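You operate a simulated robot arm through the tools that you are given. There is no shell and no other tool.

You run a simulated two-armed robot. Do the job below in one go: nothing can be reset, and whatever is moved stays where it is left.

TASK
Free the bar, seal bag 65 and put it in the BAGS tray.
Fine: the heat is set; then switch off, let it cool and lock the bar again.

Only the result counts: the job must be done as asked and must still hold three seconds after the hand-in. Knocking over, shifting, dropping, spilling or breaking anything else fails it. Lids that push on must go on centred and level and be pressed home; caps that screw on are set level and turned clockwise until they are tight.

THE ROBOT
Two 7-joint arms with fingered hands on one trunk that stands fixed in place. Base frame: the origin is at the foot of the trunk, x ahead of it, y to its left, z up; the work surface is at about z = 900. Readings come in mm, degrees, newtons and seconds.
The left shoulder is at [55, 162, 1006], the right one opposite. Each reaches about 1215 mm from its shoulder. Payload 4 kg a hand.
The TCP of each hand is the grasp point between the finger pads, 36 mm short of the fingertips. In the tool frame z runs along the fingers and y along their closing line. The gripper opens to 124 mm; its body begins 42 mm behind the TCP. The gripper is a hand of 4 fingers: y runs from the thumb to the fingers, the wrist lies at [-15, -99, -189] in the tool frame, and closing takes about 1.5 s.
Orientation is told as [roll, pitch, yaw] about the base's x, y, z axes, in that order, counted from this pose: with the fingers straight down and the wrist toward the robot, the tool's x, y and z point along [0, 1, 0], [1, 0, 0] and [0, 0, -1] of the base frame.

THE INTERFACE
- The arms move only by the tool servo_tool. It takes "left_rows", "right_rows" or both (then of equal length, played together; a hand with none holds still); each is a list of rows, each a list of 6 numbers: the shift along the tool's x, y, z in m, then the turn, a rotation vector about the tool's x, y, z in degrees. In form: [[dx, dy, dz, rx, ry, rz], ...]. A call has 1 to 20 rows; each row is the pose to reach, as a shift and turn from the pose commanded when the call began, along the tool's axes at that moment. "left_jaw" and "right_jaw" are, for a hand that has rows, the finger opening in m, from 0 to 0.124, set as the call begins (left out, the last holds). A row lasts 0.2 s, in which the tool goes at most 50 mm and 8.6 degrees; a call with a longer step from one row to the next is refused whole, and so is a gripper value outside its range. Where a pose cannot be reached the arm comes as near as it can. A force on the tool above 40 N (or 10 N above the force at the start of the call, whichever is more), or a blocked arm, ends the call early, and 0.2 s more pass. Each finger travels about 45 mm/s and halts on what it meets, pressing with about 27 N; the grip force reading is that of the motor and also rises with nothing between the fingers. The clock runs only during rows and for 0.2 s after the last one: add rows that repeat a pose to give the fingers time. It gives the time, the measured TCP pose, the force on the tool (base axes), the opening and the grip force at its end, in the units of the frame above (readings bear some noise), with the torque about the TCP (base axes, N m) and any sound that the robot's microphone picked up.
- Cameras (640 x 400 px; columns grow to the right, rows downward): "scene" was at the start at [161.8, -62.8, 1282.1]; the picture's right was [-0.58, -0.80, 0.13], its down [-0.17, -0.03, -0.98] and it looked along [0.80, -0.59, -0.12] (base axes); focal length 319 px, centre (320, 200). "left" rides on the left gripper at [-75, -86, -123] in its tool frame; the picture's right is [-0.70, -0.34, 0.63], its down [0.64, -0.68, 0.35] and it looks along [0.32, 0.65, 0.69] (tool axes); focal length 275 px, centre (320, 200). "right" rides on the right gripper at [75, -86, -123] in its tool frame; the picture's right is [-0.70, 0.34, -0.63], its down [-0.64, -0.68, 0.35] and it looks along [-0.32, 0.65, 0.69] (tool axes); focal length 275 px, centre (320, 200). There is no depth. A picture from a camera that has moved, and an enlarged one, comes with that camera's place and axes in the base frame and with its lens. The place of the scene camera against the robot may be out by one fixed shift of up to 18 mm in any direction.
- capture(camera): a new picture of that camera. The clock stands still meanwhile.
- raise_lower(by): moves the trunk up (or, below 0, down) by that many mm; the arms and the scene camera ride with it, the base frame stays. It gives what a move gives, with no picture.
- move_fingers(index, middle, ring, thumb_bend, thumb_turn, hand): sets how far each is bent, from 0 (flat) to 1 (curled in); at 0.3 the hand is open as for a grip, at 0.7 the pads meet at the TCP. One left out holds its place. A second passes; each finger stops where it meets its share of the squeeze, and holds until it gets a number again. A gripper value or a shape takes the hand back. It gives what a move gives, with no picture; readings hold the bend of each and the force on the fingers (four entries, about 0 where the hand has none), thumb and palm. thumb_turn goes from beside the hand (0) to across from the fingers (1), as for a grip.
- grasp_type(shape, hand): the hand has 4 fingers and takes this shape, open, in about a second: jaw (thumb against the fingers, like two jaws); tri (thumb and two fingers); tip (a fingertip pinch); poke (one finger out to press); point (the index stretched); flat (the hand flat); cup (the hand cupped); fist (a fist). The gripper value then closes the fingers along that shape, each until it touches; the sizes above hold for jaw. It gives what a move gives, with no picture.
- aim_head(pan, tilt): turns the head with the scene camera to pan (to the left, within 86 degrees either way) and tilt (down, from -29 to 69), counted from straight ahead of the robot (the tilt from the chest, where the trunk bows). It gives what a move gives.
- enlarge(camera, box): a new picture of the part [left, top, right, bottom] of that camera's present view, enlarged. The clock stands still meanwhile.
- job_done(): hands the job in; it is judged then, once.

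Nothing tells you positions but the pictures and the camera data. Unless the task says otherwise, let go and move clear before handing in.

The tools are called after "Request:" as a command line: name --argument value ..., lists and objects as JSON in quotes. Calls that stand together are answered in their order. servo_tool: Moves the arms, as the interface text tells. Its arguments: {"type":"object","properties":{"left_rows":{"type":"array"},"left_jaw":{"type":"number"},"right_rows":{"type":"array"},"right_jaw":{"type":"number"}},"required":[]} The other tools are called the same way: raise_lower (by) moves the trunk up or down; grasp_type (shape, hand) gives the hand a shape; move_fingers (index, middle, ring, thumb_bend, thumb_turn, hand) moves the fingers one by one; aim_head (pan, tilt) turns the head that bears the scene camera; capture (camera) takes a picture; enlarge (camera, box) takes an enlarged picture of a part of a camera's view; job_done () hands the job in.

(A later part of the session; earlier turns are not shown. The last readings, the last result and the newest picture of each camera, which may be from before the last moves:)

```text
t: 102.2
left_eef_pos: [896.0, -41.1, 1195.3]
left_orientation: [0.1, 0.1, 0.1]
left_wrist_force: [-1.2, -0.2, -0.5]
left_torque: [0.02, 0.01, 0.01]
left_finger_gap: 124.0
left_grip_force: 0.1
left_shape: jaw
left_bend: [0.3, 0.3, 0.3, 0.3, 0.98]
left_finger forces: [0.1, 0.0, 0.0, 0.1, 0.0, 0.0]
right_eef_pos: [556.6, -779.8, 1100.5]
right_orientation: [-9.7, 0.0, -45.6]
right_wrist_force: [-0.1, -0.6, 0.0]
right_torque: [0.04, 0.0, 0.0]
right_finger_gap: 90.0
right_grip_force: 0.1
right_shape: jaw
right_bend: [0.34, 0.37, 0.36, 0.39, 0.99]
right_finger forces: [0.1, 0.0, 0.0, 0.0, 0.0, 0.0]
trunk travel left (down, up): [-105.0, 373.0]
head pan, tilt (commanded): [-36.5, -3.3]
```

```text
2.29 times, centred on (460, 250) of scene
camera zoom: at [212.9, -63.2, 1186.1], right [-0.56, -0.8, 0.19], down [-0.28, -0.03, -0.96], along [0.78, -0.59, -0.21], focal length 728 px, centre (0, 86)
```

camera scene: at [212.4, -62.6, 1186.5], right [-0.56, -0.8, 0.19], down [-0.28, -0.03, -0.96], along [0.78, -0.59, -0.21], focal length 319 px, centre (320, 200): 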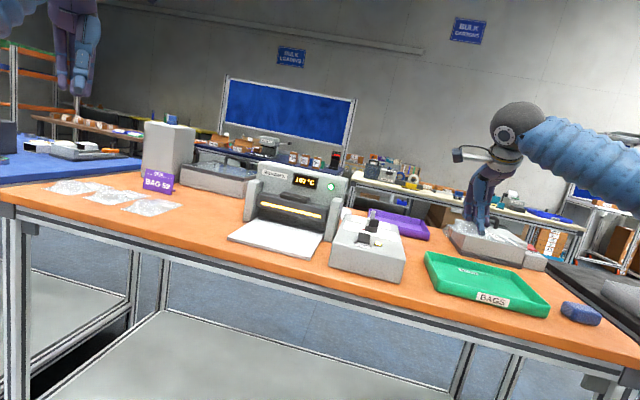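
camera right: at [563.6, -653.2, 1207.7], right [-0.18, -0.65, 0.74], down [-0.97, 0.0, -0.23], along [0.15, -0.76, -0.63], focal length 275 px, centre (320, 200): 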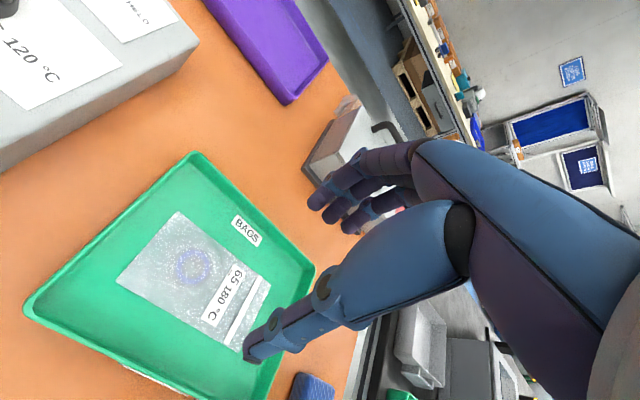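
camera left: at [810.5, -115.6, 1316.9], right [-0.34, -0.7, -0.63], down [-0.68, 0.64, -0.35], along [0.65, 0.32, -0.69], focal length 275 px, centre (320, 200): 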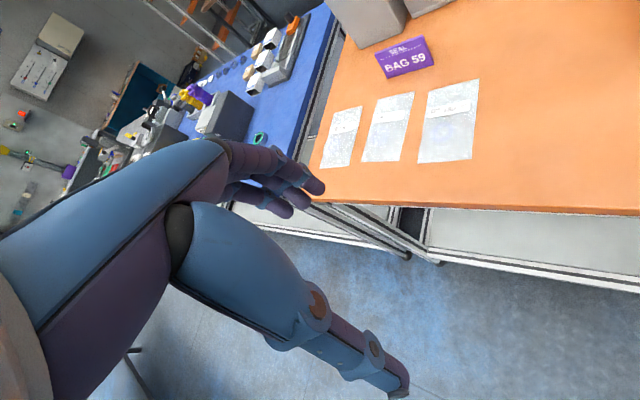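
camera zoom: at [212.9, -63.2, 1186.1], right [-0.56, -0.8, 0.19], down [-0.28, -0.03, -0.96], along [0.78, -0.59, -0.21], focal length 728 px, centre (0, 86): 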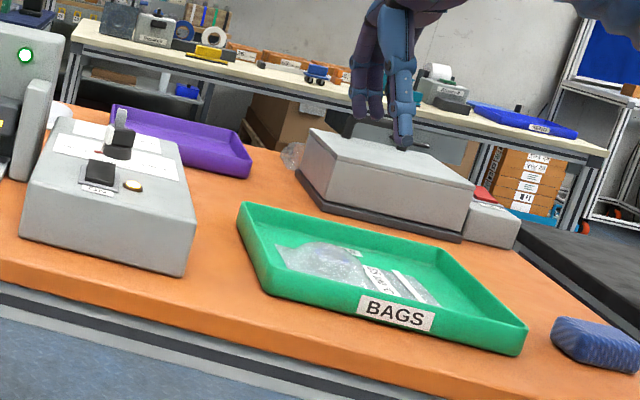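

Bag 65 lies sealed in the BAGS tray. Next is the OFF switch, so I'll shape the right hand to poke in free air and see where the finger points.

Request:
grasp_type --shape "poke" --hand "right"

Request:
capture --camera "right"

Request:
enlarge --camera "scene" --box '[420, 60, 580, 240]'

```text
t: 103.2
left_eef_pos: [896.2, -41.7, 1195.4]
left_orientation: [0.0, 0.0, 0.0]
left_wrist_force: [0.3, 0.5, -0.3]
left_torque: [0.03, 0.01, -0.01]
left_finger_gap: 123.9
left_grip_force: 0.0
left_shape: jaw
left_bend: [0.3, 0.3, 0.3, 0.3, 0.98]
left_finger forces: [0.0, 0.1, 0.1, 0.0, 0.0, 0.0]
right_eef_pos: [555.3, -779.8, 1100.7]
right_orientation: [-9.8, 0.1, -45.5]
right_wrist_force: [-0.7, -0.2, 0.3]
right_torque: [0.01, 0.0, 0.02]
right_finger_gap: 0.1
right_grip_force: 0.1
right_shape: poke
right_bend: [0.7, 0.7, 0.99, 0.0, 1.0]
right_finger forces: [0.1, 0.0, 0.0, 0.0, 0.1, 0.1]
trunk travel left (down, up): [-105.0, 373.0]
head pan, tilt (commanded): [-36.5, -3.3]
```

```text
taken
camera right: at [562.9, -652.7, 1208.3], right [-0.18, -0.65, 0.74], down [-0.97, 0.0, -0.23], along [0.15, -0.76, -0.63], focal length 275 px, centre (320, 200)
```

right: 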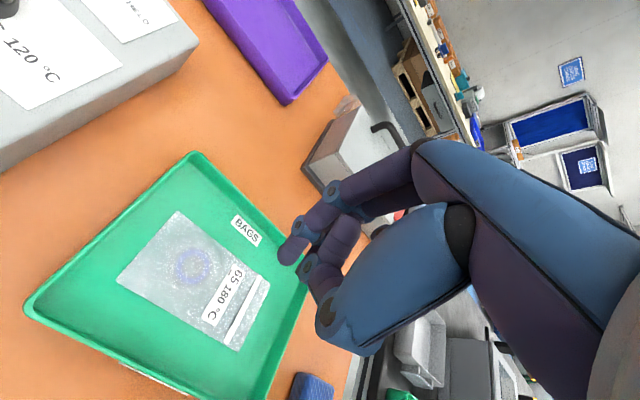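

```text
2.22 times, centred on (500, 150) of scene
camera zoom: at [212.4, -62.7, 1186.5], right [-0.56, -0.8, 0.19], down [-0.28, -0.03, -0.96], along [0.78, -0.59, -0.21], focal length 708 px, centre (-80, 311)
```

zoom: 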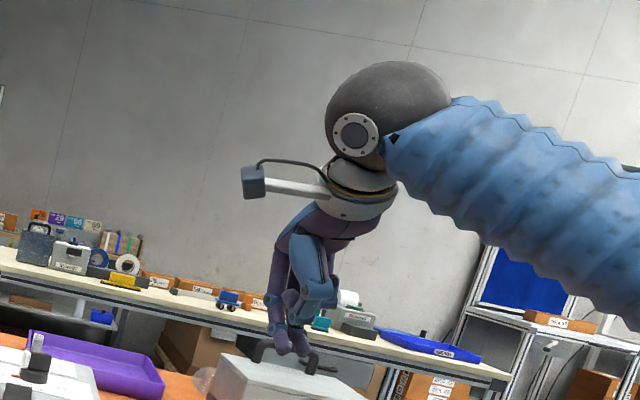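

Request:
enlarge --camera "right" --box '[250, 180, 410, 340]'

Request:
enlarge --camera "scene" --box '[470, 130, 520, 170]'

```text
2.50 times, centred on (330, 260) of right
camera zoom: at [562.9, -652.7, 1208.3], right [-0.18, -0.65, 0.74], down [-0.97, 0.0, -0.23], along [0.15, -0.76, -0.63], focal length 688 px, centre (295, 50)
```

zoom: 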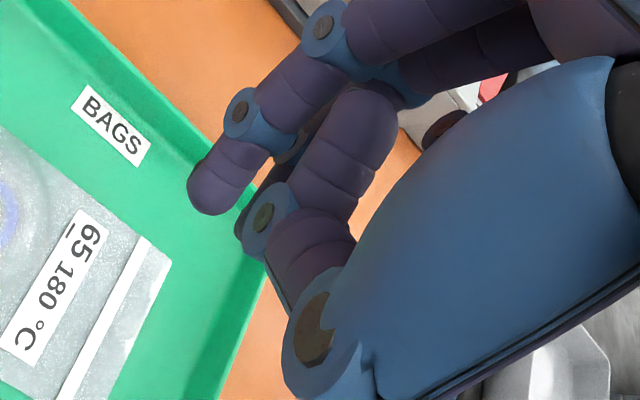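

```text
10.00 times, centred on (495, 150) of scene
camera zoom: at [212.4, -62.7, 1186.5], right [-0.56, -0.8, 0.19], down [-0.28, -0.03, -0.96], along [0.78, -0.59, -0.21], focal length 3187 px, centre (-1430, 700)
```

zoom: 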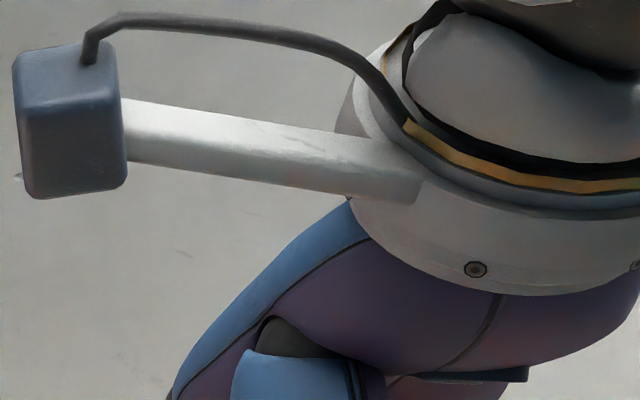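

The index fingertip sits about 39 mm ahead of the TCP, on the tool axis. I'll bring the hand level above the OFF end of the rocker (about (711, -576)) for a closer look.

Request:
servo_tool --right_rows '[[0.021, -0.003, -0.0002, 0, 0.8, 0], [0.042, -0.006, -0.0004, 0, 1.6, 0], [0.063, -0.009, -0.0006, 0, 2.5, 0], [0.084, -0.012, -0.0007, 0, 3.3, 0], [0.105, -0.015, -0.0009, 0, 4.1, 0], [0.126, -0.018, -0.0011, 0, 4.9, 0], [0.147, -0.021, -0.0013, 0, 5.7, 0], [0.168, -0.024, -0.0015, 0, 6.5, 0], [0.189, -0.027, -0.0017, 0, 7.4, 0], [0.21, -0.03, -0.0018, 0, 8.2, 0], [0.231, -0.033, -0.002, 0, 9, 0], [0.252, -0.036, -0.0022, 0, 9.8, 0], [0.252, -0.036, -0.0022, 0, 9.8, 0]]'

Request:
capture --camera "right"

Request:
enlarge --camera "scene" --box '[300, 150, 440, 290]'

```text
t: 106.0
left_eef_pos: [895.8, -41.7, 1197.2]
left_orientation: [0.0, 0.0, 0.1]
left_wrist_force: [0.9, -0.6, 0.7]
left_torque: [-0.01, 0.0, -0.01]
left_finger_gap: 124.0
left_grip_force: 0.0
left_shape: jaw
left_bend: [0.3, 0.3, 0.3, 0.3, 0.98]
left_finger forces: [0.0, 0.0, 0.0, 0.0, 0.0, 0.1]
right_eef_pos: [707.8, -583.4, 1057.6]
right_orientation: [0.0, 0.0, -45.6]
right_wrist_force: [0.1, -0.1, -0.3]
right_torque: [0.01, 0.0, -0.01]
right_finger_gap: 0.0
right_grip_force: 0.1
right_shape: poke
right_bend: [0.7, 0.7, 0.99, 0.0, 1.0]
right_finger forces: [0.1, 0.0, 0.0, 0.0, 0.0, 0.0]
trunk travel left (down, up): [-105.0, 373.0]
head pan, tilt (commanded): [-36.5, -3.3]
```

```text
taken
camera right: at [700.9, -469.8, 1180.9], right [-0.26, -0.73, 0.63], down [-0.94, 0.04, -0.35], along [0.23, -0.68, -0.69], focal length 275 px, centre (320, 200)
```

right: 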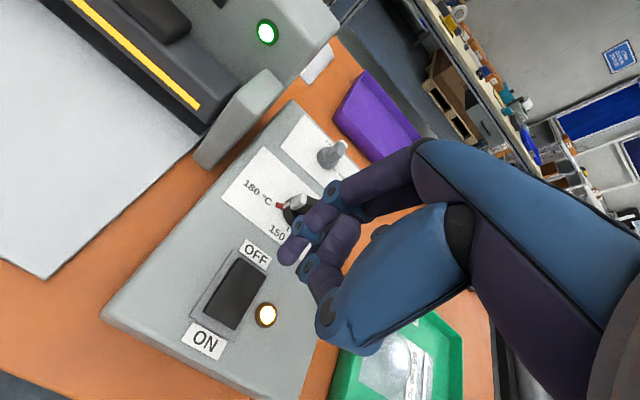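

```text
2.86 times, centred on (370, 220) of scene
camera zoom: at [212.2, -62.8, 1186.6], right [-0.56, -0.8, 0.19], down [-0.28, -0.03, -0.96], along [0.78, -0.59, -0.21], focal length 911 px, centre (177, 143)
```

zoom: 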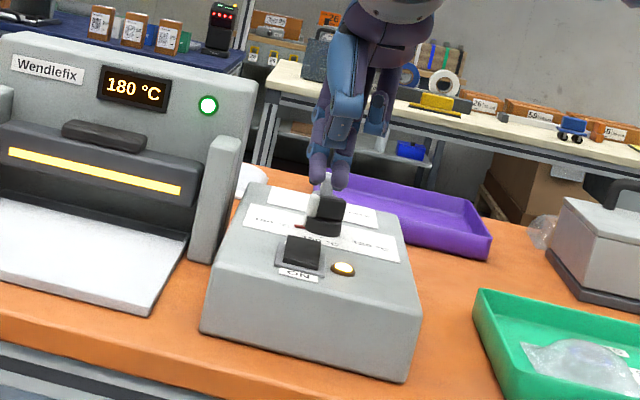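

The rocker is clearly visible now. I'll enlarge to refine its position.

Request:
enlarge --camera "right" --box '[170, 210, 330, 370]'

```text
2.50 times, centred on (250, 290) of right
camera zoom: at [700.9, -469.8, 1180.9], right [-0.26, -0.73, 0.63], down [-0.94, 0.04, -0.35], along [0.23, -0.68, -0.69], focal length 688 px, centre (495, -25)
```

zoom: 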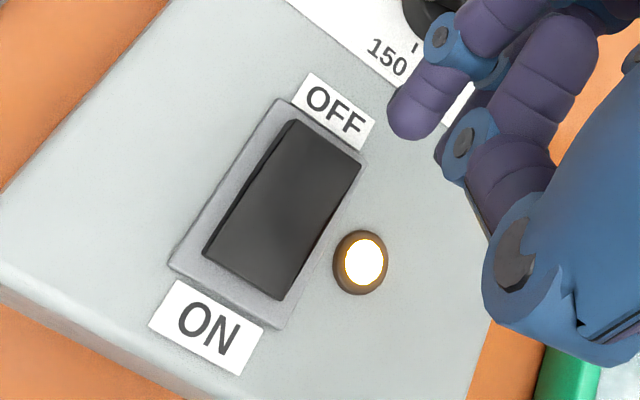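

The OFF end of the rocker is at about (716, -582), and the fingertip is just over it. I'll lower close to the rocker and then press gently.

Request:
servo_tool --right_rows '[[0, -0.0033, 0.012, 0, 0, 0], [0, -0.0033, 0.025, 0, 0, 0], [0, -0.0033, 0.037, 0, 0, 0], [0, -0.0033, 0.043, 0, 0, 0], [0, -0.0033, 0.043, 0, 0, 0]]'

Request:
enlarge --camera "right" --box '[200, 190, 360, 350]'

Request:
enlarge --camera "scene" --box '[310, 190, 410, 280]'

```text
t: 107.2
left_eef_pos: [895.3, -40.4, 1196.8]
left_orientation: [0.0, 0.1, 0.0]
left_wrist_force: [-0.1, 0.2, -0.8]
left_torque: [0.0, 0.0, -0.02]
left_finger_gap: 123.9
left_grip_force: 0.0
left_shape: jaw
left_bend: [0.3, 0.3, 0.3, 0.3, 0.98]
left_finger forces: [0.1, 0.0, 0.1, 0.0, 0.0, 0.0]
right_eef_pos: [706.4, -579.0, 1015.6]
right_orientation: [-0.1, 0.0, -45.6]
right_wrist_force: [-0.1, -0.4, -0.4]
right_torque: [0.02, -0.03, -0.03]
right_finger_gap: 0.0
right_grip_force: 0.0
right_shape: poke
right_bend: [0.7, 0.7, 0.99, 0.0, 1.0]
right_finger forces: [0.1, 0.1, 0.0, 0.0, 0.1, 0.1]
trunk travel left (down, up): [-105.0, 373.0]
head pan, tilt (commanded): [-36.5, -3.3]
```

```text
2.50 times, centred on (280, 270) of right
camera zoom: at [698.2, -466.0, 1139.0], right [-0.26, -0.73, 0.63], down [-0.94, 0.04, -0.35], along [0.23, -0.68, -0.69], focal length 688 px, centre (420, 25)
```

zoom: 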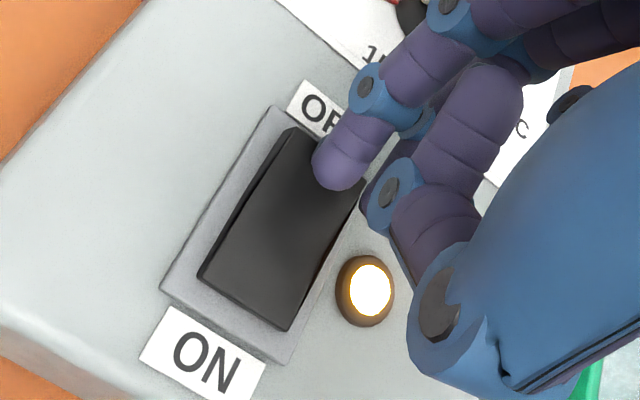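

```text
4.44 times, centred on (360, 235) of scene
camera zoom: at [212.4, -62.7, 1186.5], right [-0.56, -0.8, 0.19], down [-0.28, -0.03, -0.96], along [0.78, -0.59, -0.21], focal length 1416 px, centre (142, 44)
```

zoom: 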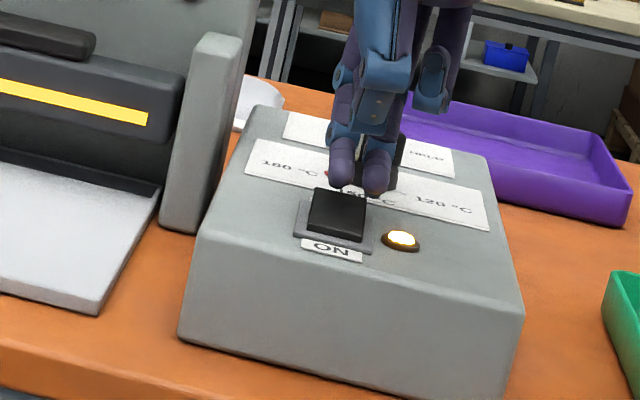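

Two fingertips are out (index and middle). I'll curl the middle finger so only the index presses the rocker.

Request:
move_fingers --hand "right" --middle 1.0

Request:
enlarge --camera "right" --box '[200, 190, 360, 350]'

Request:
enlarge --camera "scene" --box '[310, 190, 410, 280]'

```text
t: 108.2
left_eef_pos: [895.3, -40.5, 1195.2]
left_orientation: [0.1, 0.0, 0.2]
left_wrist_force: [-0.3, -0.2, -0.2]
left_torque: [0.02, 0.0, -0.02]
left_finger_gap: 124.0
left_grip_force: 0.1
left_shape: jaw
left_bend: [0.3, 0.3, 0.3, 0.3, 0.98]
left_finger forces: [0.0, 0.0, 0.0, 0.1, 0.1, 0.1]
right_eef_pos: [704.5, -579.6, 1016.3]
right_orientation: [0.1, 0.0, -45.6]
right_wrist_force: [-0.8, 0.1, 0.2]
right_torque: [0.02, 0.01, -0.02]
right_finger_gap: 37.3
right_grip_force: 0.0
right_shape: fingers
right_bend: [0.7, 1.0, 0.99, 0.0, 1.0]
right_finger forces: [0.0, 0.0, 0.0, 0.0, 0.0, 0.0]
trunk travel left (down, up): [-105.0, 373.0]
head pan, tilt (commanded): [-36.5, -3.3]
```

```text
2.50 times, centred on (280, 270) of right
camera zoom: at [698.2, -466.1, 1139.1], right [-0.26, -0.73, 0.63], down [-0.94, 0.04, -0.35], along [0.23, -0.68, -0.69], focal length 688 px, centre (420, 25)
```

zoom: 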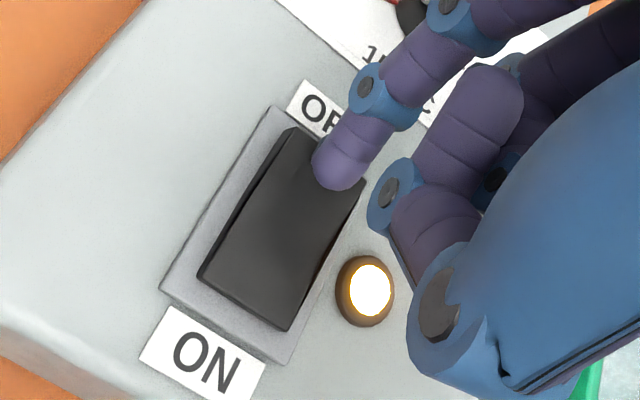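

```text
4.44 times, centred on (360, 235) of scene
camera zoom: at [212.4, -62.7, 1186.5], right [-0.56, -0.8, 0.19], down [-0.28, -0.03, -0.96], along [0.78, -0.59, -0.21], focal length 1416 px, centre (142, 44)
```

zoom: 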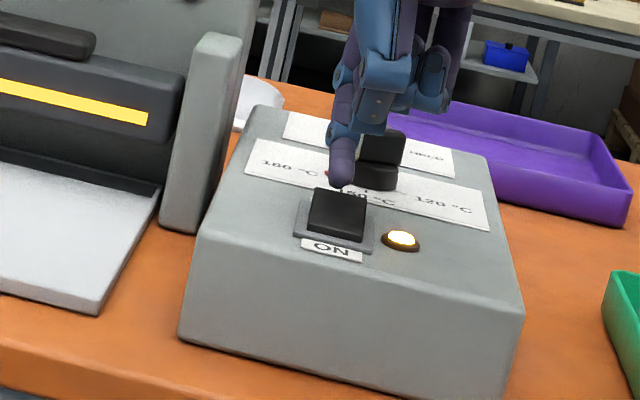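

Only the index finger is out, right above the OFF end. I'll press down slowly.

Request:
servo_tool --right_rows '[[0, 0, 0.003, 0, 0, 0], [0, 0, 0.006, 0, 0, 0], [0, 0, 0.009, 0, 0, 0], [0, 0, 0.012, 0, 0, 0], [0, 0, 0.014, 0, 0, 0]]'

Request:
enlarge --camera "right" --box '[200, 190, 360, 350]'

Request:
enlarge --camera "scene" --box '[310, 190, 410, 280]'

```text
t: 109.3
left_eef_pos: [894.3, -40.0, 1198.0]
left_orientation: [0.0, -0.2, 0.1]
left_wrist_force: [-0.3, -0.9, -0.2]
left_torque: [0.01, -0.02, 0.01]
left_finger_gap: 123.8
left_grip_force: 0.2
left_shape: jaw
left_bend: [0.3, 0.3, 0.3, 0.3, 0.98]
left_finger forces: [0.0, 0.0, 0.0, 0.1, 0.0, 0.0]
right_eef_pos: [704.0, -579.2, 1006.7]
right_orientation: [0.3, -0.4, -45.5]
right_wrist_force: [9.0, -6.5, 30.1]
right_torque: [-0.15, -0.49, -0.02]
right_finger_gap: 36.5
right_grip_force: 15.5
right_shape: fingers
right_bend: [0.7, 1.0, 0.99, 0.0, 1.0]
right_finger forces: [31.3, 0.0, 0.0, 0.0, 0.0, 0.0]
trunk travel left (down, up): [-105.0, 373.0]
head pan, tilt (commanded): [-36.5, -3.3]
heard: click
```

```text
2.50 times, centred on (280, 270) of right
camera zoom: at [696.3, -464.8, 1129.2], right [-0.27, -0.73, 0.63], down [-0.94, 0.04, -0.35], along [0.23, -0.69, -0.69], focal length 688 px, centre (420, 25)
```

zoom: 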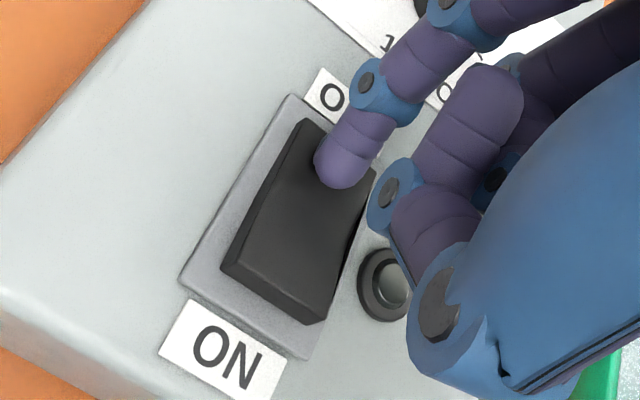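

```text
4.44 times, centred on (360, 235) of scene
camera zoom: at [211.0, -61.8, 1187.5], right [-0.56, -0.8, 0.19], down [-0.28, -0.04, -0.96], along [0.78, -0.59, -0.2], focal length 1416 px, centre (142, 44)
```

zoom: 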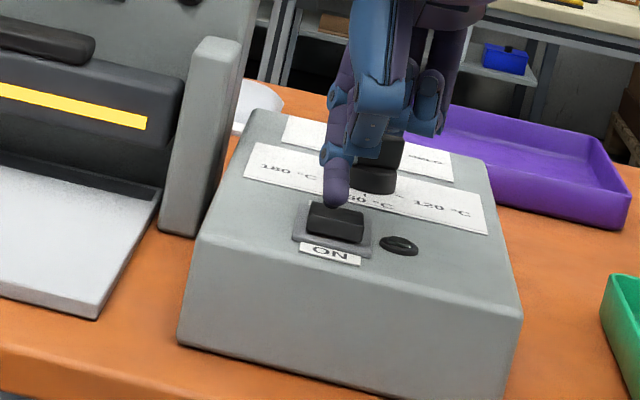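

A click sounded, the lamp went out and the rocker is tilted to OFF. I'll lift the hand clear and check the display.

Request:
servo_tool --right_rows '[[0, 0, -0.005, 0, 0, 0], [0, 0, -0.015, 0, 0, 0], [0, 0, -0.03, 0, 0, 0], [0, 0, -0.055, 0, 0, 0], [0, 0, -0.08, 0, 0, 0], [0, 0, -0.1, 0, 0, 0], [0, 0, -0.1, 0, 0, 0]]'

Request:
enlarge --camera "scene" --box '[225, 150, 425, 280]'

```text
t: 111.0
left_eef_pos: [895.6, -40.8, 1195.2]
left_orientation: [0.0, 0.0, 0.0]
left_wrist_force: [-0.8, -0.3, 0.6]
left_torque: [-0.02, 0.01, -0.01]
left_finger_gap: 123.8
left_grip_force: 0.1
left_shape: jaw
left_bend: [0.3, 0.3, 0.3, 0.3, 0.98]
left_finger forces: [0.0, 0.0, 0.1, 0.0, 0.0, 0.0]
right_eef_pos: [705.8, -578.9, 1100.9]
right_orientation: [0.0, 0.1, -45.6]
right_wrist_force: [-0.2, 0.5, -0.1]
right_torque: [-0.02, 0.01, -0.01]
right_finger_gap: 37.4
right_grip_force: 0.1
right_shape: fingers
right_bend: [0.7, 1.0, 0.99, 0.0, 1.0]
right_finger forces: [0.0, 0.0, 0.1, 0.1, 0.1, 0.1]
trunk travel left (down, up): [-105.0, 373.0]
head pan, tilt (commanded): [-36.5, -3.3]
```

```text
3.08 times, centred on (325, 215) of scene
camera zoom: at [212.6, -62.8, 1186.3], right [-0.56, -0.8, 0.19], down [-0.28, -0.03, -0.96], along [0.78, -0.59, -0.21], focal length 981 px, centre (305, 154)
```

zoom: 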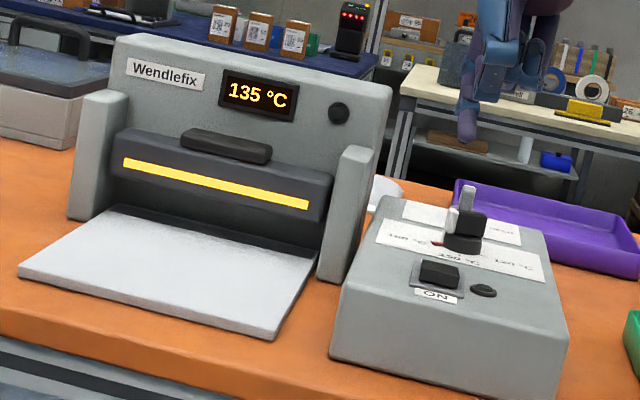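

The display already reads 135 °C and is falling, and the ready lamp is out. While it cools I'll reshape the hand and bring it above the lock knob, with the closing line across the wing.

Request:
grasp_type --shape "jaw" --hand "right"

Request:
servo_tool --right_rows '[[-0.0006, 0.015, 0, 0, 0, -7.5], [-0.0013, 0.03, 0, 0, 0, -15], [-0.002, 0.045, 0, 0, 0, -22.5], [-0.0026, 0.06, 0, 0, 0, -30], [-0.0033, 0.075, 0, 0, 0, -37.5], [-0.0039, 0.09, 0, 0, 0, -45], [-0.0046, 0.105, 0, 0, 0, -52.5], [-0.0052, 0.12, 0, 0, 0, -60], [-0.0059, 0.135, 0, 0, 0, -67.5], [-0.0065, 0.15, 0, 0, 0, -75], [-0.0072, 0.165, 0, 0, 0, -82.5], [-0.0078, 0.1805, 0, 0, 0, -90], [-0.0078, 0.1805, 0, 0, 0, -90]]' --right_jaw 0.06

Request:
enlarge --camera "right" --box '[180, 170, 360, 350]'

Request:
enlarge --camera "scene" --box '[225, 130, 425, 280]'

```text
t: 111.8
left_eef_pos: [896.1, -40.8, 1196.0]
left_orientation: [0.0, 0.0, 0.1]
left_wrist_force: [0.3, -0.6, 0.0]
left_torque: [-0.01, 0.01, 0.01]
left_finger_gap: 124.0
left_grip_force: 0.0
left_shape: jaw
left_bend: [0.3, 0.3, 0.3, 0.3, 0.98]
left_finger forces: [0.0, 0.0, 0.0, 0.0, 0.0, 0.0]
right_eef_pos: [706.0, -578.7, 1100.5]
right_orientation: [0.0, 0.0, -45.6]
right_wrist_force: [0.6, 0.4, -0.2]
right_torque: [0.03, 0.01, 0.01]
right_finger_gap: 123.9
right_grip_force: 0.0
right_shape: jaw
right_bend: [0.3, 0.3, 0.3, 0.3, 0.98]
right_finger forces: [0.0, 0.1, 0.1, 0.1, 0.1, 0.1]
trunk travel left (down, up): [-105.0, 373.0]
head pan, tilt (commanded): [-36.5, -3.3]
```

```text
t: 114.7
left_eef_pos: [895.5, -41.2, 1196.5]
left_orientation: [0.0, 0.0, 0.1]
left_wrist_force: [-1.0, -0.5, -0.1]
left_torque: [-0.03, -0.02, 0.02]
left_finger_gap: 123.9
left_grip_force: 0.1
left_shape: jaw
left_bend: [0.3, 0.3, 0.3, 0.3, 0.98]
left_finger forces: [0.1, 0.0, 0.0, 0.0, 0.0, 0.0]
right_eef_pos: [825.7, -713.9, 1101.6]
right_orientation: [-0.1, -0.1, 44.5]
right_wrist_force: [0.5, -0.5, 0.2]
right_torque: [-0.01, -0.04, 0.0]
right_finger_gap: 60.4
right_grip_force: 0.0
right_shape: jaw
right_bend: [0.42, 0.46, 0.45, 0.56, 1.0]
right_finger forces: [0.1, 0.0, 0.1, 0.0, 0.0, 0.0]
trunk travel left (down, up): [-105.0, 373.0]
head pan, tilt (commanded): [-36.5, -3.3]
```

```text
2.22 times, centred on (270, 260) of right
camera zoom: at [711.1, -720.3, 1223.9], right [0.73, -0.26, 0.63], down [-0.03, -0.94, -0.35], along [0.69, 0.23, -0.69], focal length 612 px, centre (431, 67)
```

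zoom: 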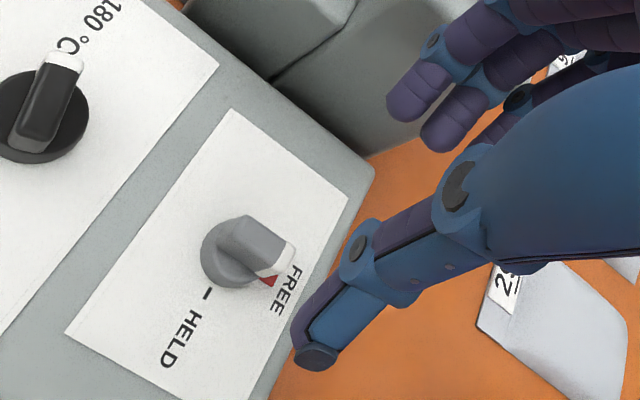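

```text
2.67 times, centred on (325, 205) of scene
camera zoom: at [211.8, -62.7, 1186.8], right [-0.56, -0.8, 0.19], down [-0.28, -0.03, -0.96], along [0.78, -0.59, -0.2], focal length 850 px, centre (307, 187)
```

zoom: 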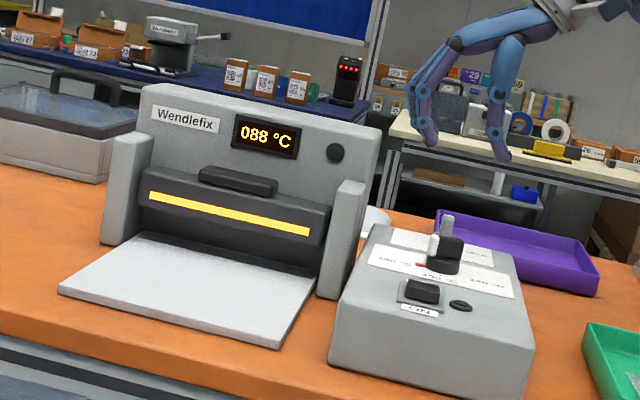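

The display reads 88 °C. I'll wait in place until it has cooled fully.

Request:
servo_tool --right_rows '[[0, 0, 0, 0, 0, 0], [0, 0, 0, 0, 0, 0], [0, 0, 0, 0, 0, 0], [0, 0, 0, 0, 0, 0], [0, 0, 0, 0, 0, 0], [0, 0, 0, 0, 0, 0], [0, 0, 0, 0, 0, 0], [0, 0, 0, 0, 0, 0], [0, 0, 0, 0, 0, 0], [0, 0, 0, 0, 0, 0], [0, 0, 0, 0, 0, 0], [0, 0, 0, 0, 0, 0], [0, 0, 0, 0, 0, 0], [0, 0, 0, 0, 0, 0], [0, 0, 0, 0, 0, 0], [0, 0, 0, 0, 0, 0], [0, 0, 0, 0, 0, 0], [0, 0, 0, 0, 0, 0], [0, 0, 0, 0, 0, 0], [0, 0, 0, 0, 0, 0]]'

Request:
servo_tool --right_rows '[[0, 0, 0, 0, 0, 0], [0, 0, 0, 0, 0, 0], [0, 0, 0, 0, 0, 0], [0, 0, 0, 0, 0, 0], [0, 0, 0, 0, 0, 0], [0, 0, 0, 0, 0, 0], [0, 0, 0, 0, 0, 0], [0, 0, 0, 0, 0, 0], [0, 0, 0, 0, 0, 0], [0, 0, 0, 0, 0, 0], [0, 0, 0, 0, 0, 0], [0, 0, 0, 0, 0, 0], [0, 0, 0, 0, 0, 0], [0, 0, 0, 0, 0, 0], [0, 0, 0, 0, 0, 0], [0, 0, 0, 0, 0, 0], [0, 0, 0, 0, 0, 0], [0, 0, 0, 0, 0, 0], [0, 0, 0, 0, 0, 0], [0, 0, 0, 0, 0, 0]]'

Request:
enlarge --camera "scene" --box '[260, 155, 360, 225]'

```text
t: 118.8
left_eef_pos: [895.7, -40.9, 1195.3]
left_orientation: [0.1, 0.1, 0.1]
left_wrist_force: [-0.2, 0.4, 0.2]
left_torque: [0.03, 0.0, 0.0]
left_finger_gap: 124.0
left_grip_force: 0.0
left_shape: jaw
left_bend: [0.3, 0.3, 0.3, 0.3, 0.98]
left_finger forces: [0.0, 0.0, 0.0, 0.0, 0.1, 0.0]
right_eef_pos: [824.6, -713.6, 1099.9]
right_orientation: [0.0, 0.0, 44.4]
right_wrist_force: [0.4, 0.0, -0.3]
right_torque: [0.01, 0.01, -0.02]
right_finger_gap: 60.3
right_grip_force: 0.1
right_shape: jaw
right_bend: [0.42, 0.46, 0.45, 0.56, 1.0]
right_finger forces: [0.1, 0.0, 0.1, 0.0, 0.0, 0.0]
trunk travel left (down, up): [-105.0, 373.0]
head pan, tilt (commanded): [-36.5, -3.3]
```

```text
t: 123.0
left_eef_pos: [896.7, -41.2, 1197.1]
left_orientation: [-0.1, 0.1, 0.1]
left_wrist_force: [0.2, 0.8, -0.3]
left_torque: [0.03, 0.0, 0.01]
left_finger_gap: 123.8
left_grip_force: 0.1
left_shape: jaw
left_bend: [0.3, 0.3, 0.3, 0.3, 0.98]
left_finger forces: [0.0, 0.0, 0.0, 0.0, 0.0, 0.0]
right_eef_pos: [826.9, -713.0, 1100.2]
right_orientation: [0.0, 0.0, 44.3]
right_wrist_force: [-0.4, -1.0, -0.4]
right_torque: [0.02, -0.02, -0.01]
right_finger_gap: 60.5
right_grip_force: 0.1
right_shape: jaw
right_bend: [0.42, 0.46, 0.45, 0.56, 1.0]
right_finger forces: [0.0, 0.0, 0.0, 0.0, 0.0, 0.1]
trunk travel left (down, up): [-105.0, 373.0]
head pan, tilt (commanded): [-36.5, -3.3]
```

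```text
5.71 times, centred on (310, 190) of scene
camera zoom: at [212.5, -62.7, 1186.5], right [-0.56, -0.8, 0.19], down [-0.28, -0.03, -0.96], along [0.78, -0.59, -0.21], focal length 1821 px, centre (377, 257)
```

zoom: 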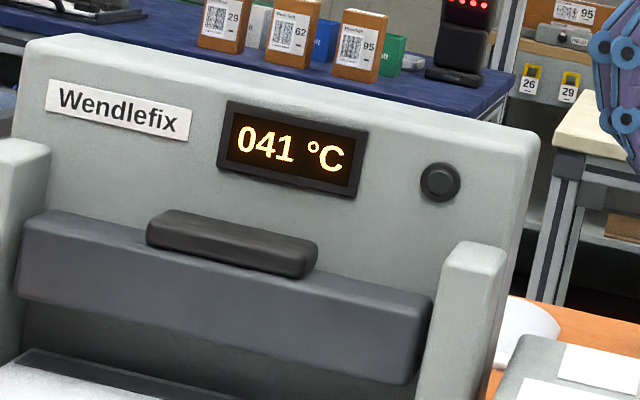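

The display reads 41 °C and the bar's glowing stripe has gone out, so it counts as cool. I'll wait a few seconds more for margin.

Request:
servo_tool --right_rows '[[0, 0, 0, 0, 0, 0], [0, 0, 0, 0, 0, 0], [0, 0, 0, 0, 0, 0], [0, 0, 0, 0, 0, 0], [0, 0, 0, 0, 0, 0], [0, 0, 0, 0, 0, 0], [0, 0, 0, 0, 0, 0], [0, 0, 0, 0, 0, 0], [0, 0, 0, 0, 0, 0], [0, 0, 0, 0, 0, 0], [0, 0, 0, 0, 0, 0], [0, 0, 0, 0, 0, 0], [0, 0, 0, 0, 0, 0], [0, 0, 0, 0, 0, 0], [0, 0, 0, 0, 0, 0], [0, 0, 0, 0, 0, 0], [0, 0, 0, 0, 0, 0], [0, 0, 0, 0, 0, 0], [0, 0, 0, 0, 0, 0], [0, 0, 0, 0, 0, 0]]'

Request:
servo_tool --right_rows '[[0, 0, 0, 0, 0, 0], [0, 0, 0, 0, 0, 0], [0, 0, 0, 0, 0, 0], [0, 0, 0, 0, 0, 0], [0, 0, 0, 0, 0, 0], [0, 0, 0, 0, 0, 0], [0, 0, 0, 0, 0, 0], [0, 0, 0, 0, 0, 0], [0, 0, 0, 0, 0, 0], [0, 0, 0, 0, 0, 0], [0, 0, 0, 0, 0, 0], [0, 0, 0, 0, 0, 0], [0, 0, 0, 0, 0, 0], [0, 0, 0, 0, 0, 0], [0, 0, 0, 0, 0, 0], [0, 0, 0, 0, 0, 0], [0, 0, 0, 0, 0, 0], [0, 0, 0, 0, 0, 0], [0, 0, 0, 0, 0, 0], [0, 0, 0, 0, 0, 0]]'

Request:
enlarge --camera "scene" --box '[260, 155, 360, 225]'

Request:
enlarge --camera "right" --box '[200, 180, 340, 320]'

```text
t: 127.2
left_eef_pos: [896.8, -41.1, 1195.3]
left_orientation: [0.0, 0.0, 0.1]
left_wrist_force: [0.0, 0.2, -0.5]
left_torque: [-0.02, 0.01, 0.03]
left_finger_gap: 123.9
left_grip_force: 0.1
left_shape: jaw
left_bend: [0.3, 0.3, 0.3, 0.3, 0.98]
left_finger forces: [0.0, 0.0, 0.0, 0.0, 0.1, 0.1]
right_eef_pos: [825.4, -713.2, 1099.3]
right_orientation: [0.0, 0.0, 44.4]
right_wrist_force: [0.2, -0.1, -0.6]
right_torque: [0.0, -0.03, 0.01]
right_finger_gap: 60.3
right_grip_force: 0.1
right_shape: jaw
right_bend: [0.42, 0.46, 0.45, 0.56, 1.0]
right_finger forces: [0.1, 0.0, 0.0, 0.0, 0.0, 0.1]
trunk travel left (down, up): [-105.0, 373.0]
head pan, tilt (commanded): [-36.5, -3.3]
```

```text
t: 131.4
left_eef_pos: [896.7, -40.2, 1196.7]
left_orientation: [0.0, -0.1, 0.1]
left_wrist_force: [-0.4, 0.6, 0.8]
left_torque: [0.01, 0.01, 0.0]
left_finger_gap: 123.9
left_grip_force: 0.0
left_shape: jaw
left_bend: [0.3, 0.3, 0.3, 0.3, 0.98]
left_finger forces: [0.0, 0.1, 0.1, 0.0, 0.0, 0.1]
right_eef_pos: [826.0, -713.1, 1100.0]
right_orientation: [0.0, 0.0, 44.4]
right_wrist_force: [-0.1, -0.6, 0.3]
right_torque: [0.0, 0.01, -0.03]
right_finger_gap: 60.3
right_grip_force: 0.1
right_shape: jaw
right_bend: [0.42, 0.46, 0.45, 0.56, 1.0]
right_finger forces: [0.1, 0.0, 0.1, 0.0, 0.0, 0.0]
trunk travel left (down, up): [-105.0, 373.0]
head pan, tilt (commanded): [-36.5, -3.3]
```

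```text
5.71 times, centred on (310, 190) of scene
camera zoom: at [212.5, -62.7, 1186.5], right [-0.56, -0.8, 0.19], down [-0.28, -0.03, -0.96], along [0.78, -0.59, -0.21], focal length 1821 px, centre (377, 257)
```

zoom: 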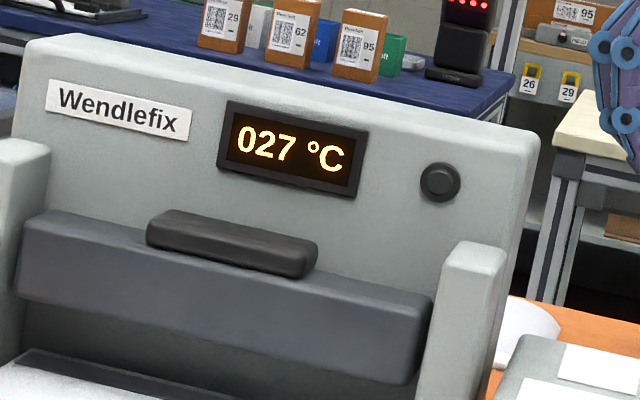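

```text
2.86 times, centred on (270, 250) of right
camera zoom: at [711.9, -720.0, 1223.1], right [0.73, -0.26, 0.63], down [-0.04, -0.94, -0.35], along [0.69, 0.23, -0.69], focal length 786 px, centre (463, 57)
```

zoom: 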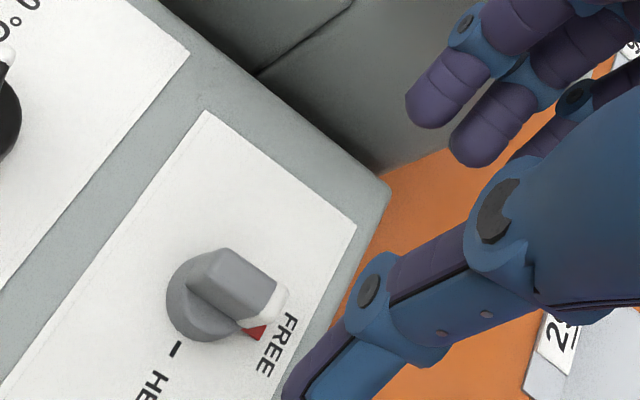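

It is down to 27 °C. Now I'll lower onto the lock knob and grip the wing.

Request:
servo_tool --right_rows '[[0, 0, 0.02, 0, 0, 0], [0, 0, 0.04, 0, 0, 0], [0, 0, 0.06, 0, 0, 0], [0, 0, 0.078, 0, 0, 0], [0, 0, 0.09, 0, 0, 0], [0, 0, 0.0955, 0, 0, 0], [0, 0, 0.0955, 0, 0, 0]]'

Request:
servo_tool --right_rows '[[0, 0, 0, 0, 0, 0], [0, 0, 0, 0, 0, 0], [0, 0, 0, 0, 0, 0], [0, 0, 0, 0, 0, 0], [0, 0, 0, 0, 0, 0], [0, 0, 0, 0, 0, 0], [0, 0, 0, 0, 0, 0], [0, 0, 0, 0, 0, 0]]' --right_jaw 0.0

Request:
enlarge --camera "right" --box '[200, 180, 340, 320]'

```text
t: 133.1
left_eef_pos: [896.7, -40.8, 1195.7]
left_orientation: [0.0, 0.0, 0.1]
left_wrist_force: [0.7, 0.1, 0.3]
left_torque: [0.0, -0.04, 0.01]
left_finger_gap: 124.0
left_grip_force: 0.0
left_shape: jaw
left_bend: [0.3, 0.3, 0.3, 0.3, 0.98]
left_finger forces: [0.0, 0.0, 0.1, 0.0, 0.0, 0.0]
right_eef_pos: [825.6, -713.3, 1004.2]
right_orientation: [0.0, -0.1, 44.3]
right_wrist_force: [0.1, 0.0, 0.3]
right_torque: [0.0, 0.01, 0.01]
right_finger_gap: 60.1
right_grip_force: 0.1
right_shape: jaw
right_bend: [0.42, 0.46, 0.45, 0.56, 1.0]
right_finger forces: [0.1, 0.0, 0.0, 0.0, 0.0, 0.1]
trunk travel left (down, up): [-105.0, 373.0]
head pan, tilt (commanded): [-36.5, -3.3]
```

```text
t: 134.8
left_eef_pos: [896.0, -41.1, 1197.4]
left_orientation: [0.0, -0.1, 0.1]
left_wrist_force: [0.3, 0.8, 0.2]
left_torque: [0.0, -0.03, 0.0]
left_finger_gap: 124.2
left_grip_force: 0.0
left_shape: jaw
left_bend: [0.3, 0.3, 0.3, 0.3, 0.98]
left_finger forces: [0.1, 0.0, 0.0, 0.1, 0.1, 0.0]
right_eef_pos: [824.5, -713.7, 1005.3]
right_orientation: [-0.1, -0.2, 44.4]
right_wrist_force: [-1.1, -5.0, 7.3]
right_torque: [-0.01, -0.1, -0.05]
right_finger_gap: 22.9
right_grip_force: 26.9
right_shape: jaw
right_bend: [0.6, 0.62, 0.68, 0.64, 1.0]
right_finger forces: [13.9, 8.4, 0.0, 0.0, 26.6, 0.0]
trunk travel left (down, up): [-105.0, 373.0]
head pan, tilt (commanded): [-36.5, -3.3]
```

```text
2.86 times, centred on (270, 250) of right
camera zoom: at [710.9, -720.2, 1128.8], right [0.73, -0.26, 0.63], down [-0.04, -0.94, -0.35], along [0.69, 0.23, -0.69], focal length 786 px, centre (463, 57)
```

zoom: 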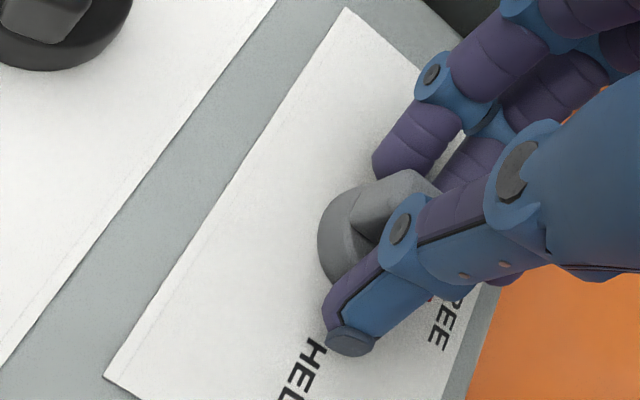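

The wing is gripped firmly. I'll turn it clockwise 90° back to HELD.

Request:
servo_tool --right_rows '[[0, 0, 0, 0, 0, 7.5], [0, 0, 0, 0, 0, 15], [0, 0, 0, 0, 0, 22.5], [0, 0, 0, 0, 0, 30], [0, 0, 0, 0, 0, 37.5], [0, 0, 0, 0, 0, 45], [0, 0, 0, 0, 0, 52.5], [0, 0, 0, 0, 0, 60], [0, 0, 0, 0, 0, 67.5], [0, 0, 0, 0, 0, 75], [0, 0, 0, 0, 0, 82.5], [0, 0, 0, 0, 0, 90], [0, 0, 0, 0, 0, 90.5], [0, 0, 0, 0, 0, 90.5]]'

Request:
enlarge --camera "right" --box '[180, 150, 380, 350]'

Request:
enlarge --camera "scene" --box '[260, 150, 420, 280]'

```text
t: 137.8
left_eef_pos: [895.1, -40.2, 1196.5]
left_orientation: [-0.1, 0.0, 0.1]
left_wrist_force: [0.6, 0.1, 0.2]
left_torque: [0.01, 0.04, -0.03]
left_finger_gap: 123.9
left_grip_force: 0.1
left_shape: jaw
left_bend: [0.3, 0.3, 0.3, 0.3, 0.98]
left_finger forces: [0.0, 0.0, 0.0, 0.0, 0.1, 0.1]
right_eef_pos: [825.5, -713.1, 1007.4]
right_orientation: [0.2, -0.1, -46.0]
right_wrist_force: [-2.3, 6.9, 8.0]
right_torque: [0.0, -0.25, 0.0]
right_finger_gap: 22.1
right_grip_force: 26.6
right_shape: jaw
right_bend: [0.61, 0.63, 0.68, 0.64, 1.0]
right_finger forces: [20.5, 6.9, 0.0, 0.0, 24.7, 0.0]
trunk travel left (down, up): [-105.0, 373.0]
head pan, tilt (commanded): [-36.5, -3.3]
```

```text
2.00 times, centred on (280, 250) of right
camera zoom: at [819.1, -599.5, 1130.3], right [-0.27, -0.73, 0.63], down [-0.94, 0.04, -0.35], along [0.22, -0.69, -0.69], focal length 551 px, centre (400, 100)
```

zoom: 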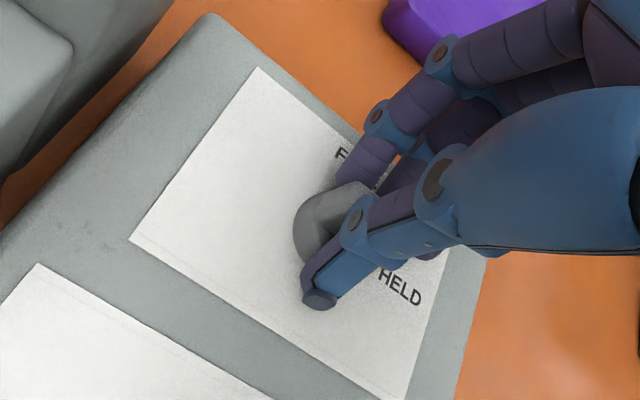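

```text
3.08 times, centred on (340, 215) of scene
camera zoom: at [211.7, -61.8, 1186.7], right [-0.56, -0.8, 0.19], down [-0.28, -0.04, -0.96], along [0.78, -0.59, -0.2], focal length 981 px, centre (258, 154)
```

zoom: 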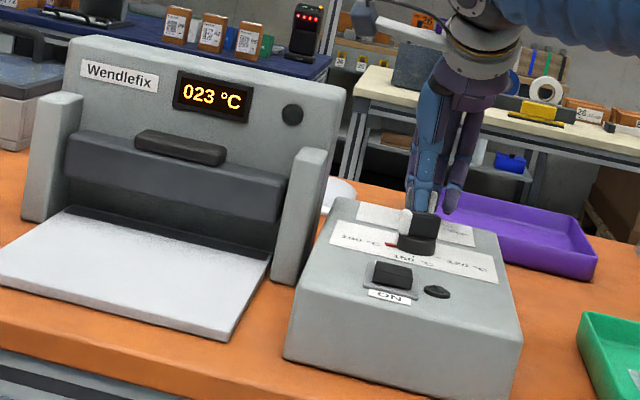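

The turn is complete. I'll open slightly, lift straight up and check that the knob points to HELD.

Request:
servo_tool --right_rows '[[0, 0, 0, 0, 0, 0], [0, 0, 0, 0, 0, 0], [0, 0, 0, 0, 0, 0], [0, 0, 0, 0, 0, 0], [0, 0, 0, 0, 0, 0], [0, 0, -0.02, 0, 0, 0], [0, 0, -0.04, 0, 0, 0], [0, 0, -0.07, 0, 0, 0], [0, 0, -0.1, 0, 0, 0], [0, 0, -0.12, 0, 0, 0]]' --right_jaw 0.06

Request:
enlarge --camera "right" --box '[180, 190, 320, 330]'

Request:
enlarge --camera "scene" --box '[220, 150, 600, 330]'

```text
t: 140.1
left_eef_pos: [896.3, -40.8, 1196.4]
left_orientation: [0.0, 0.0, 0.1]
left_wrist_force: [0.1, -0.1, 0.5]
left_torque: [-0.01, 0.04, 0.01]
left_finger_gap: 123.8
left_grip_force: 0.1
left_shape: jaw
left_bend: [0.3, 0.3, 0.3, 0.3, 0.98]
left_finger forces: [0.1, 0.0, 0.0, 0.0, 0.0, 0.1]
right_eef_pos: [824.8, -714.3, 1128.1]
right_orientation: [0.1, 0.0, -46.2]
right_wrist_force: [0.4, -0.5, 0.3]
right_torque: [0.01, 0.02, 0.01]
right_finger_gap: 59.6
right_grip_force: 0.1
right_shape: jaw
right_bend: [0.42, 0.46, 0.45, 0.56, 1.0]
right_finger forces: [0.0, 0.0, 0.0, 0.0, 0.0, 0.0]
trunk travel left (down, up): [-105.0, 373.0]
head pan, tilt (commanded): [-36.5, -3.3]
```

```text
2.86 times, centred on (250, 260) of right
camera zoom: at [819.5, -599.6, 1250.1], right [-0.27, -0.73, 0.63], down [-0.94, 0.05, -0.35], along [0.22, -0.69, -0.69], focal length 786 px, centre (520, 29)
```

zoom: 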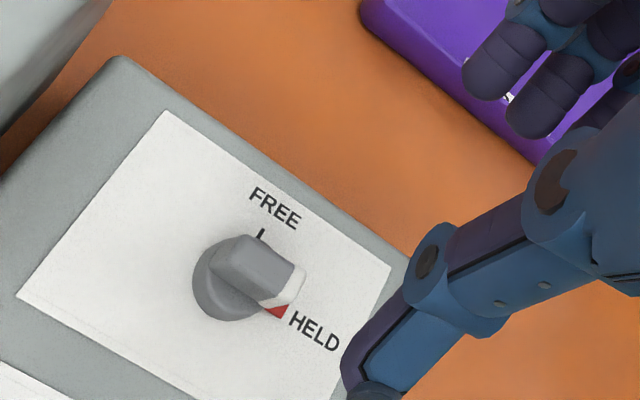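

```text
1.68 times, centred on (410, 240) of scene
camera zoom: at [212.3, -62.5, 1186.5], right [-0.56, -0.8, 0.19], down [-0.28, -0.03, -0.96], along [0.78, -0.59, -0.2], focal length 537 px, centre (168, 133)
```

zoom: 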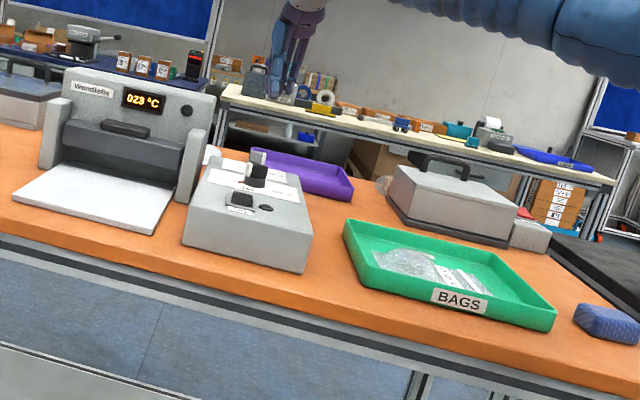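

The knob points to HELD, the display shows 23 °C, the switch is off and bag 65 is in the tray. I'll move the right hand well clear and take a last look round.

Request:
servo_tool --right_rows '[[0, 0, -0.03, 0, 0, 0], [0, 0, -0.07, 0, 0, 0], [0, -0.02, -0.11, 0, 0, 0], [0, -0.05, -0.13, 0, 0, 0], [0, -0.09, -0.14, 0, 0, 0], [0, -0.13, -0.14, 0, 0, 0], [0, -0.17, -0.14, 0, 0, 0], [0, -0.21, -0.14, 0, 0, 0], [0, -0.25, -0.14, 0, 0, 0], [0, -0.25, -0.14, 0, 0, 0]]' --right_jaw 0.1

Request:
capture --camera "scene"

Request:
enlarge --camera "scene" --box '[20, 120, 360, 300]'

Request:
enlarge --camera "scene" --box '[320, 190, 610, 340]'

Request:
capture --camera "right"

```text
t: 142.2
left_eef_pos: [897.9, -41.7, 1194.9]
left_orientation: [0.1, 0.1, 0.2]
left_wrist_force: [0.1, 0.1, -0.5]
left_torque: [-0.01, 0.01, 0.0]
left_finger_gap: 124.1
left_grip_force: 0.0
left_shape: jaw
left_bend: [0.3, 0.3, 0.3, 0.3, 0.98]
left_finger forces: [0.0, 0.1, 0.1, 0.0, 0.0, 0.1]
right_eef_pos: [653.7, -534.6, 1265.5]
right_orientation: [0.0, 0.1, -46.1]
right_wrist_force: [0.3, -0.6, 0.2]
right_torque: [0.0, 0.02, 0.03]
right_finger_gap: 99.8
right_grip_force: 0.1
right_shape: jaw
right_bend: [0.32, 0.35, 0.34, 0.0, 0.98]
right_finger forces: [0.0, 0.0, 0.0, 0.0, 0.0, 0.1]
trunk travel left (down, up): [-105.0, 373.0]
head pan, tilt (commanded): [-36.5, -3.3]
```

```text
taken
camera scene: at [213.0, -63.0, 1186.1], right [-0.56, -0.8, 0.19], down [-0.28, -0.03, -0.96], along [0.78, -0.59, -0.21], focal length 319 px, centre (320, 200)
```

scene: 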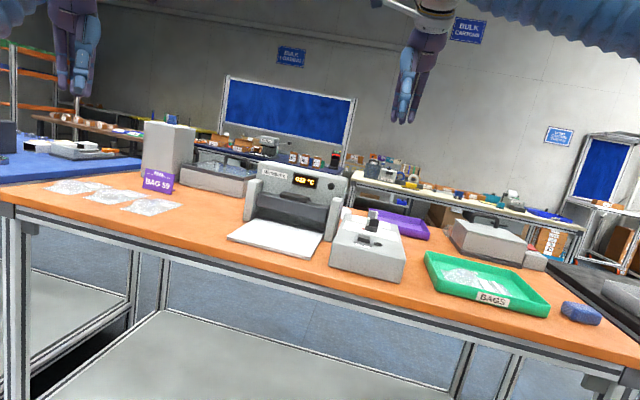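

```text
1.88 times, centred on (190, 210) of scene
camera zoom: at [213.0, -63.0, 1186.1], right [-0.56, -0.8, 0.19], down [-0.28, -0.03, -0.96], along [0.78, -0.59, -0.21], focal length 600 px, centre (565, 181)
```

zoom: 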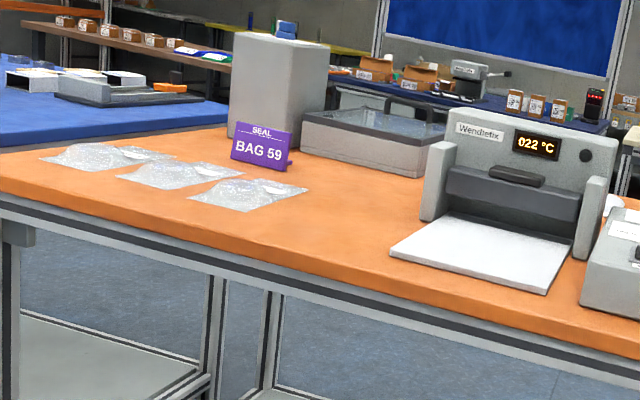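

```text
2.21 times, centred on (465, 265) of scene
camera zoom: at [213.0, -63.0, 1186.1], right [-0.56, -0.8, 0.19], down [-0.28, -0.03, -0.96], along [0.78, -0.59, -0.21], focal length 703 px, centre (0, 57)
```

zoom: 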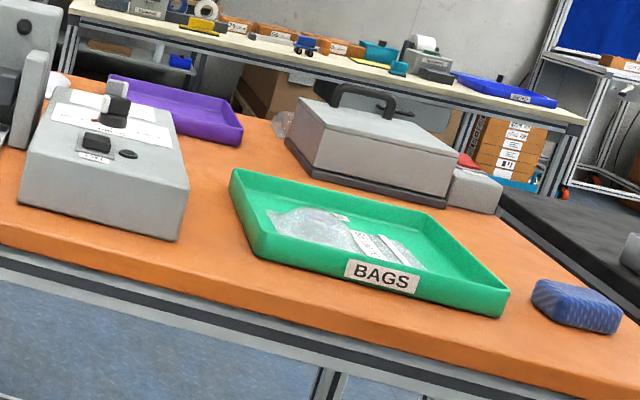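

```text
taken
camera right: at [647.8, -420.1, 1388.6], right [-0.27, -0.73, 0.63], down [-0.94, 0.04, -0.35], along [0.22, -0.69, -0.69], focal length 275 px, centre (320, 200)
```

right: 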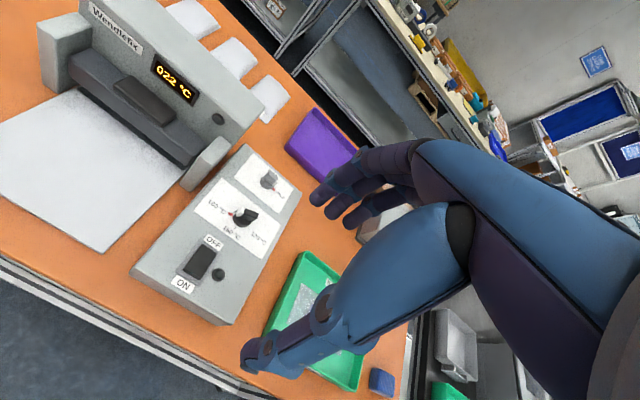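

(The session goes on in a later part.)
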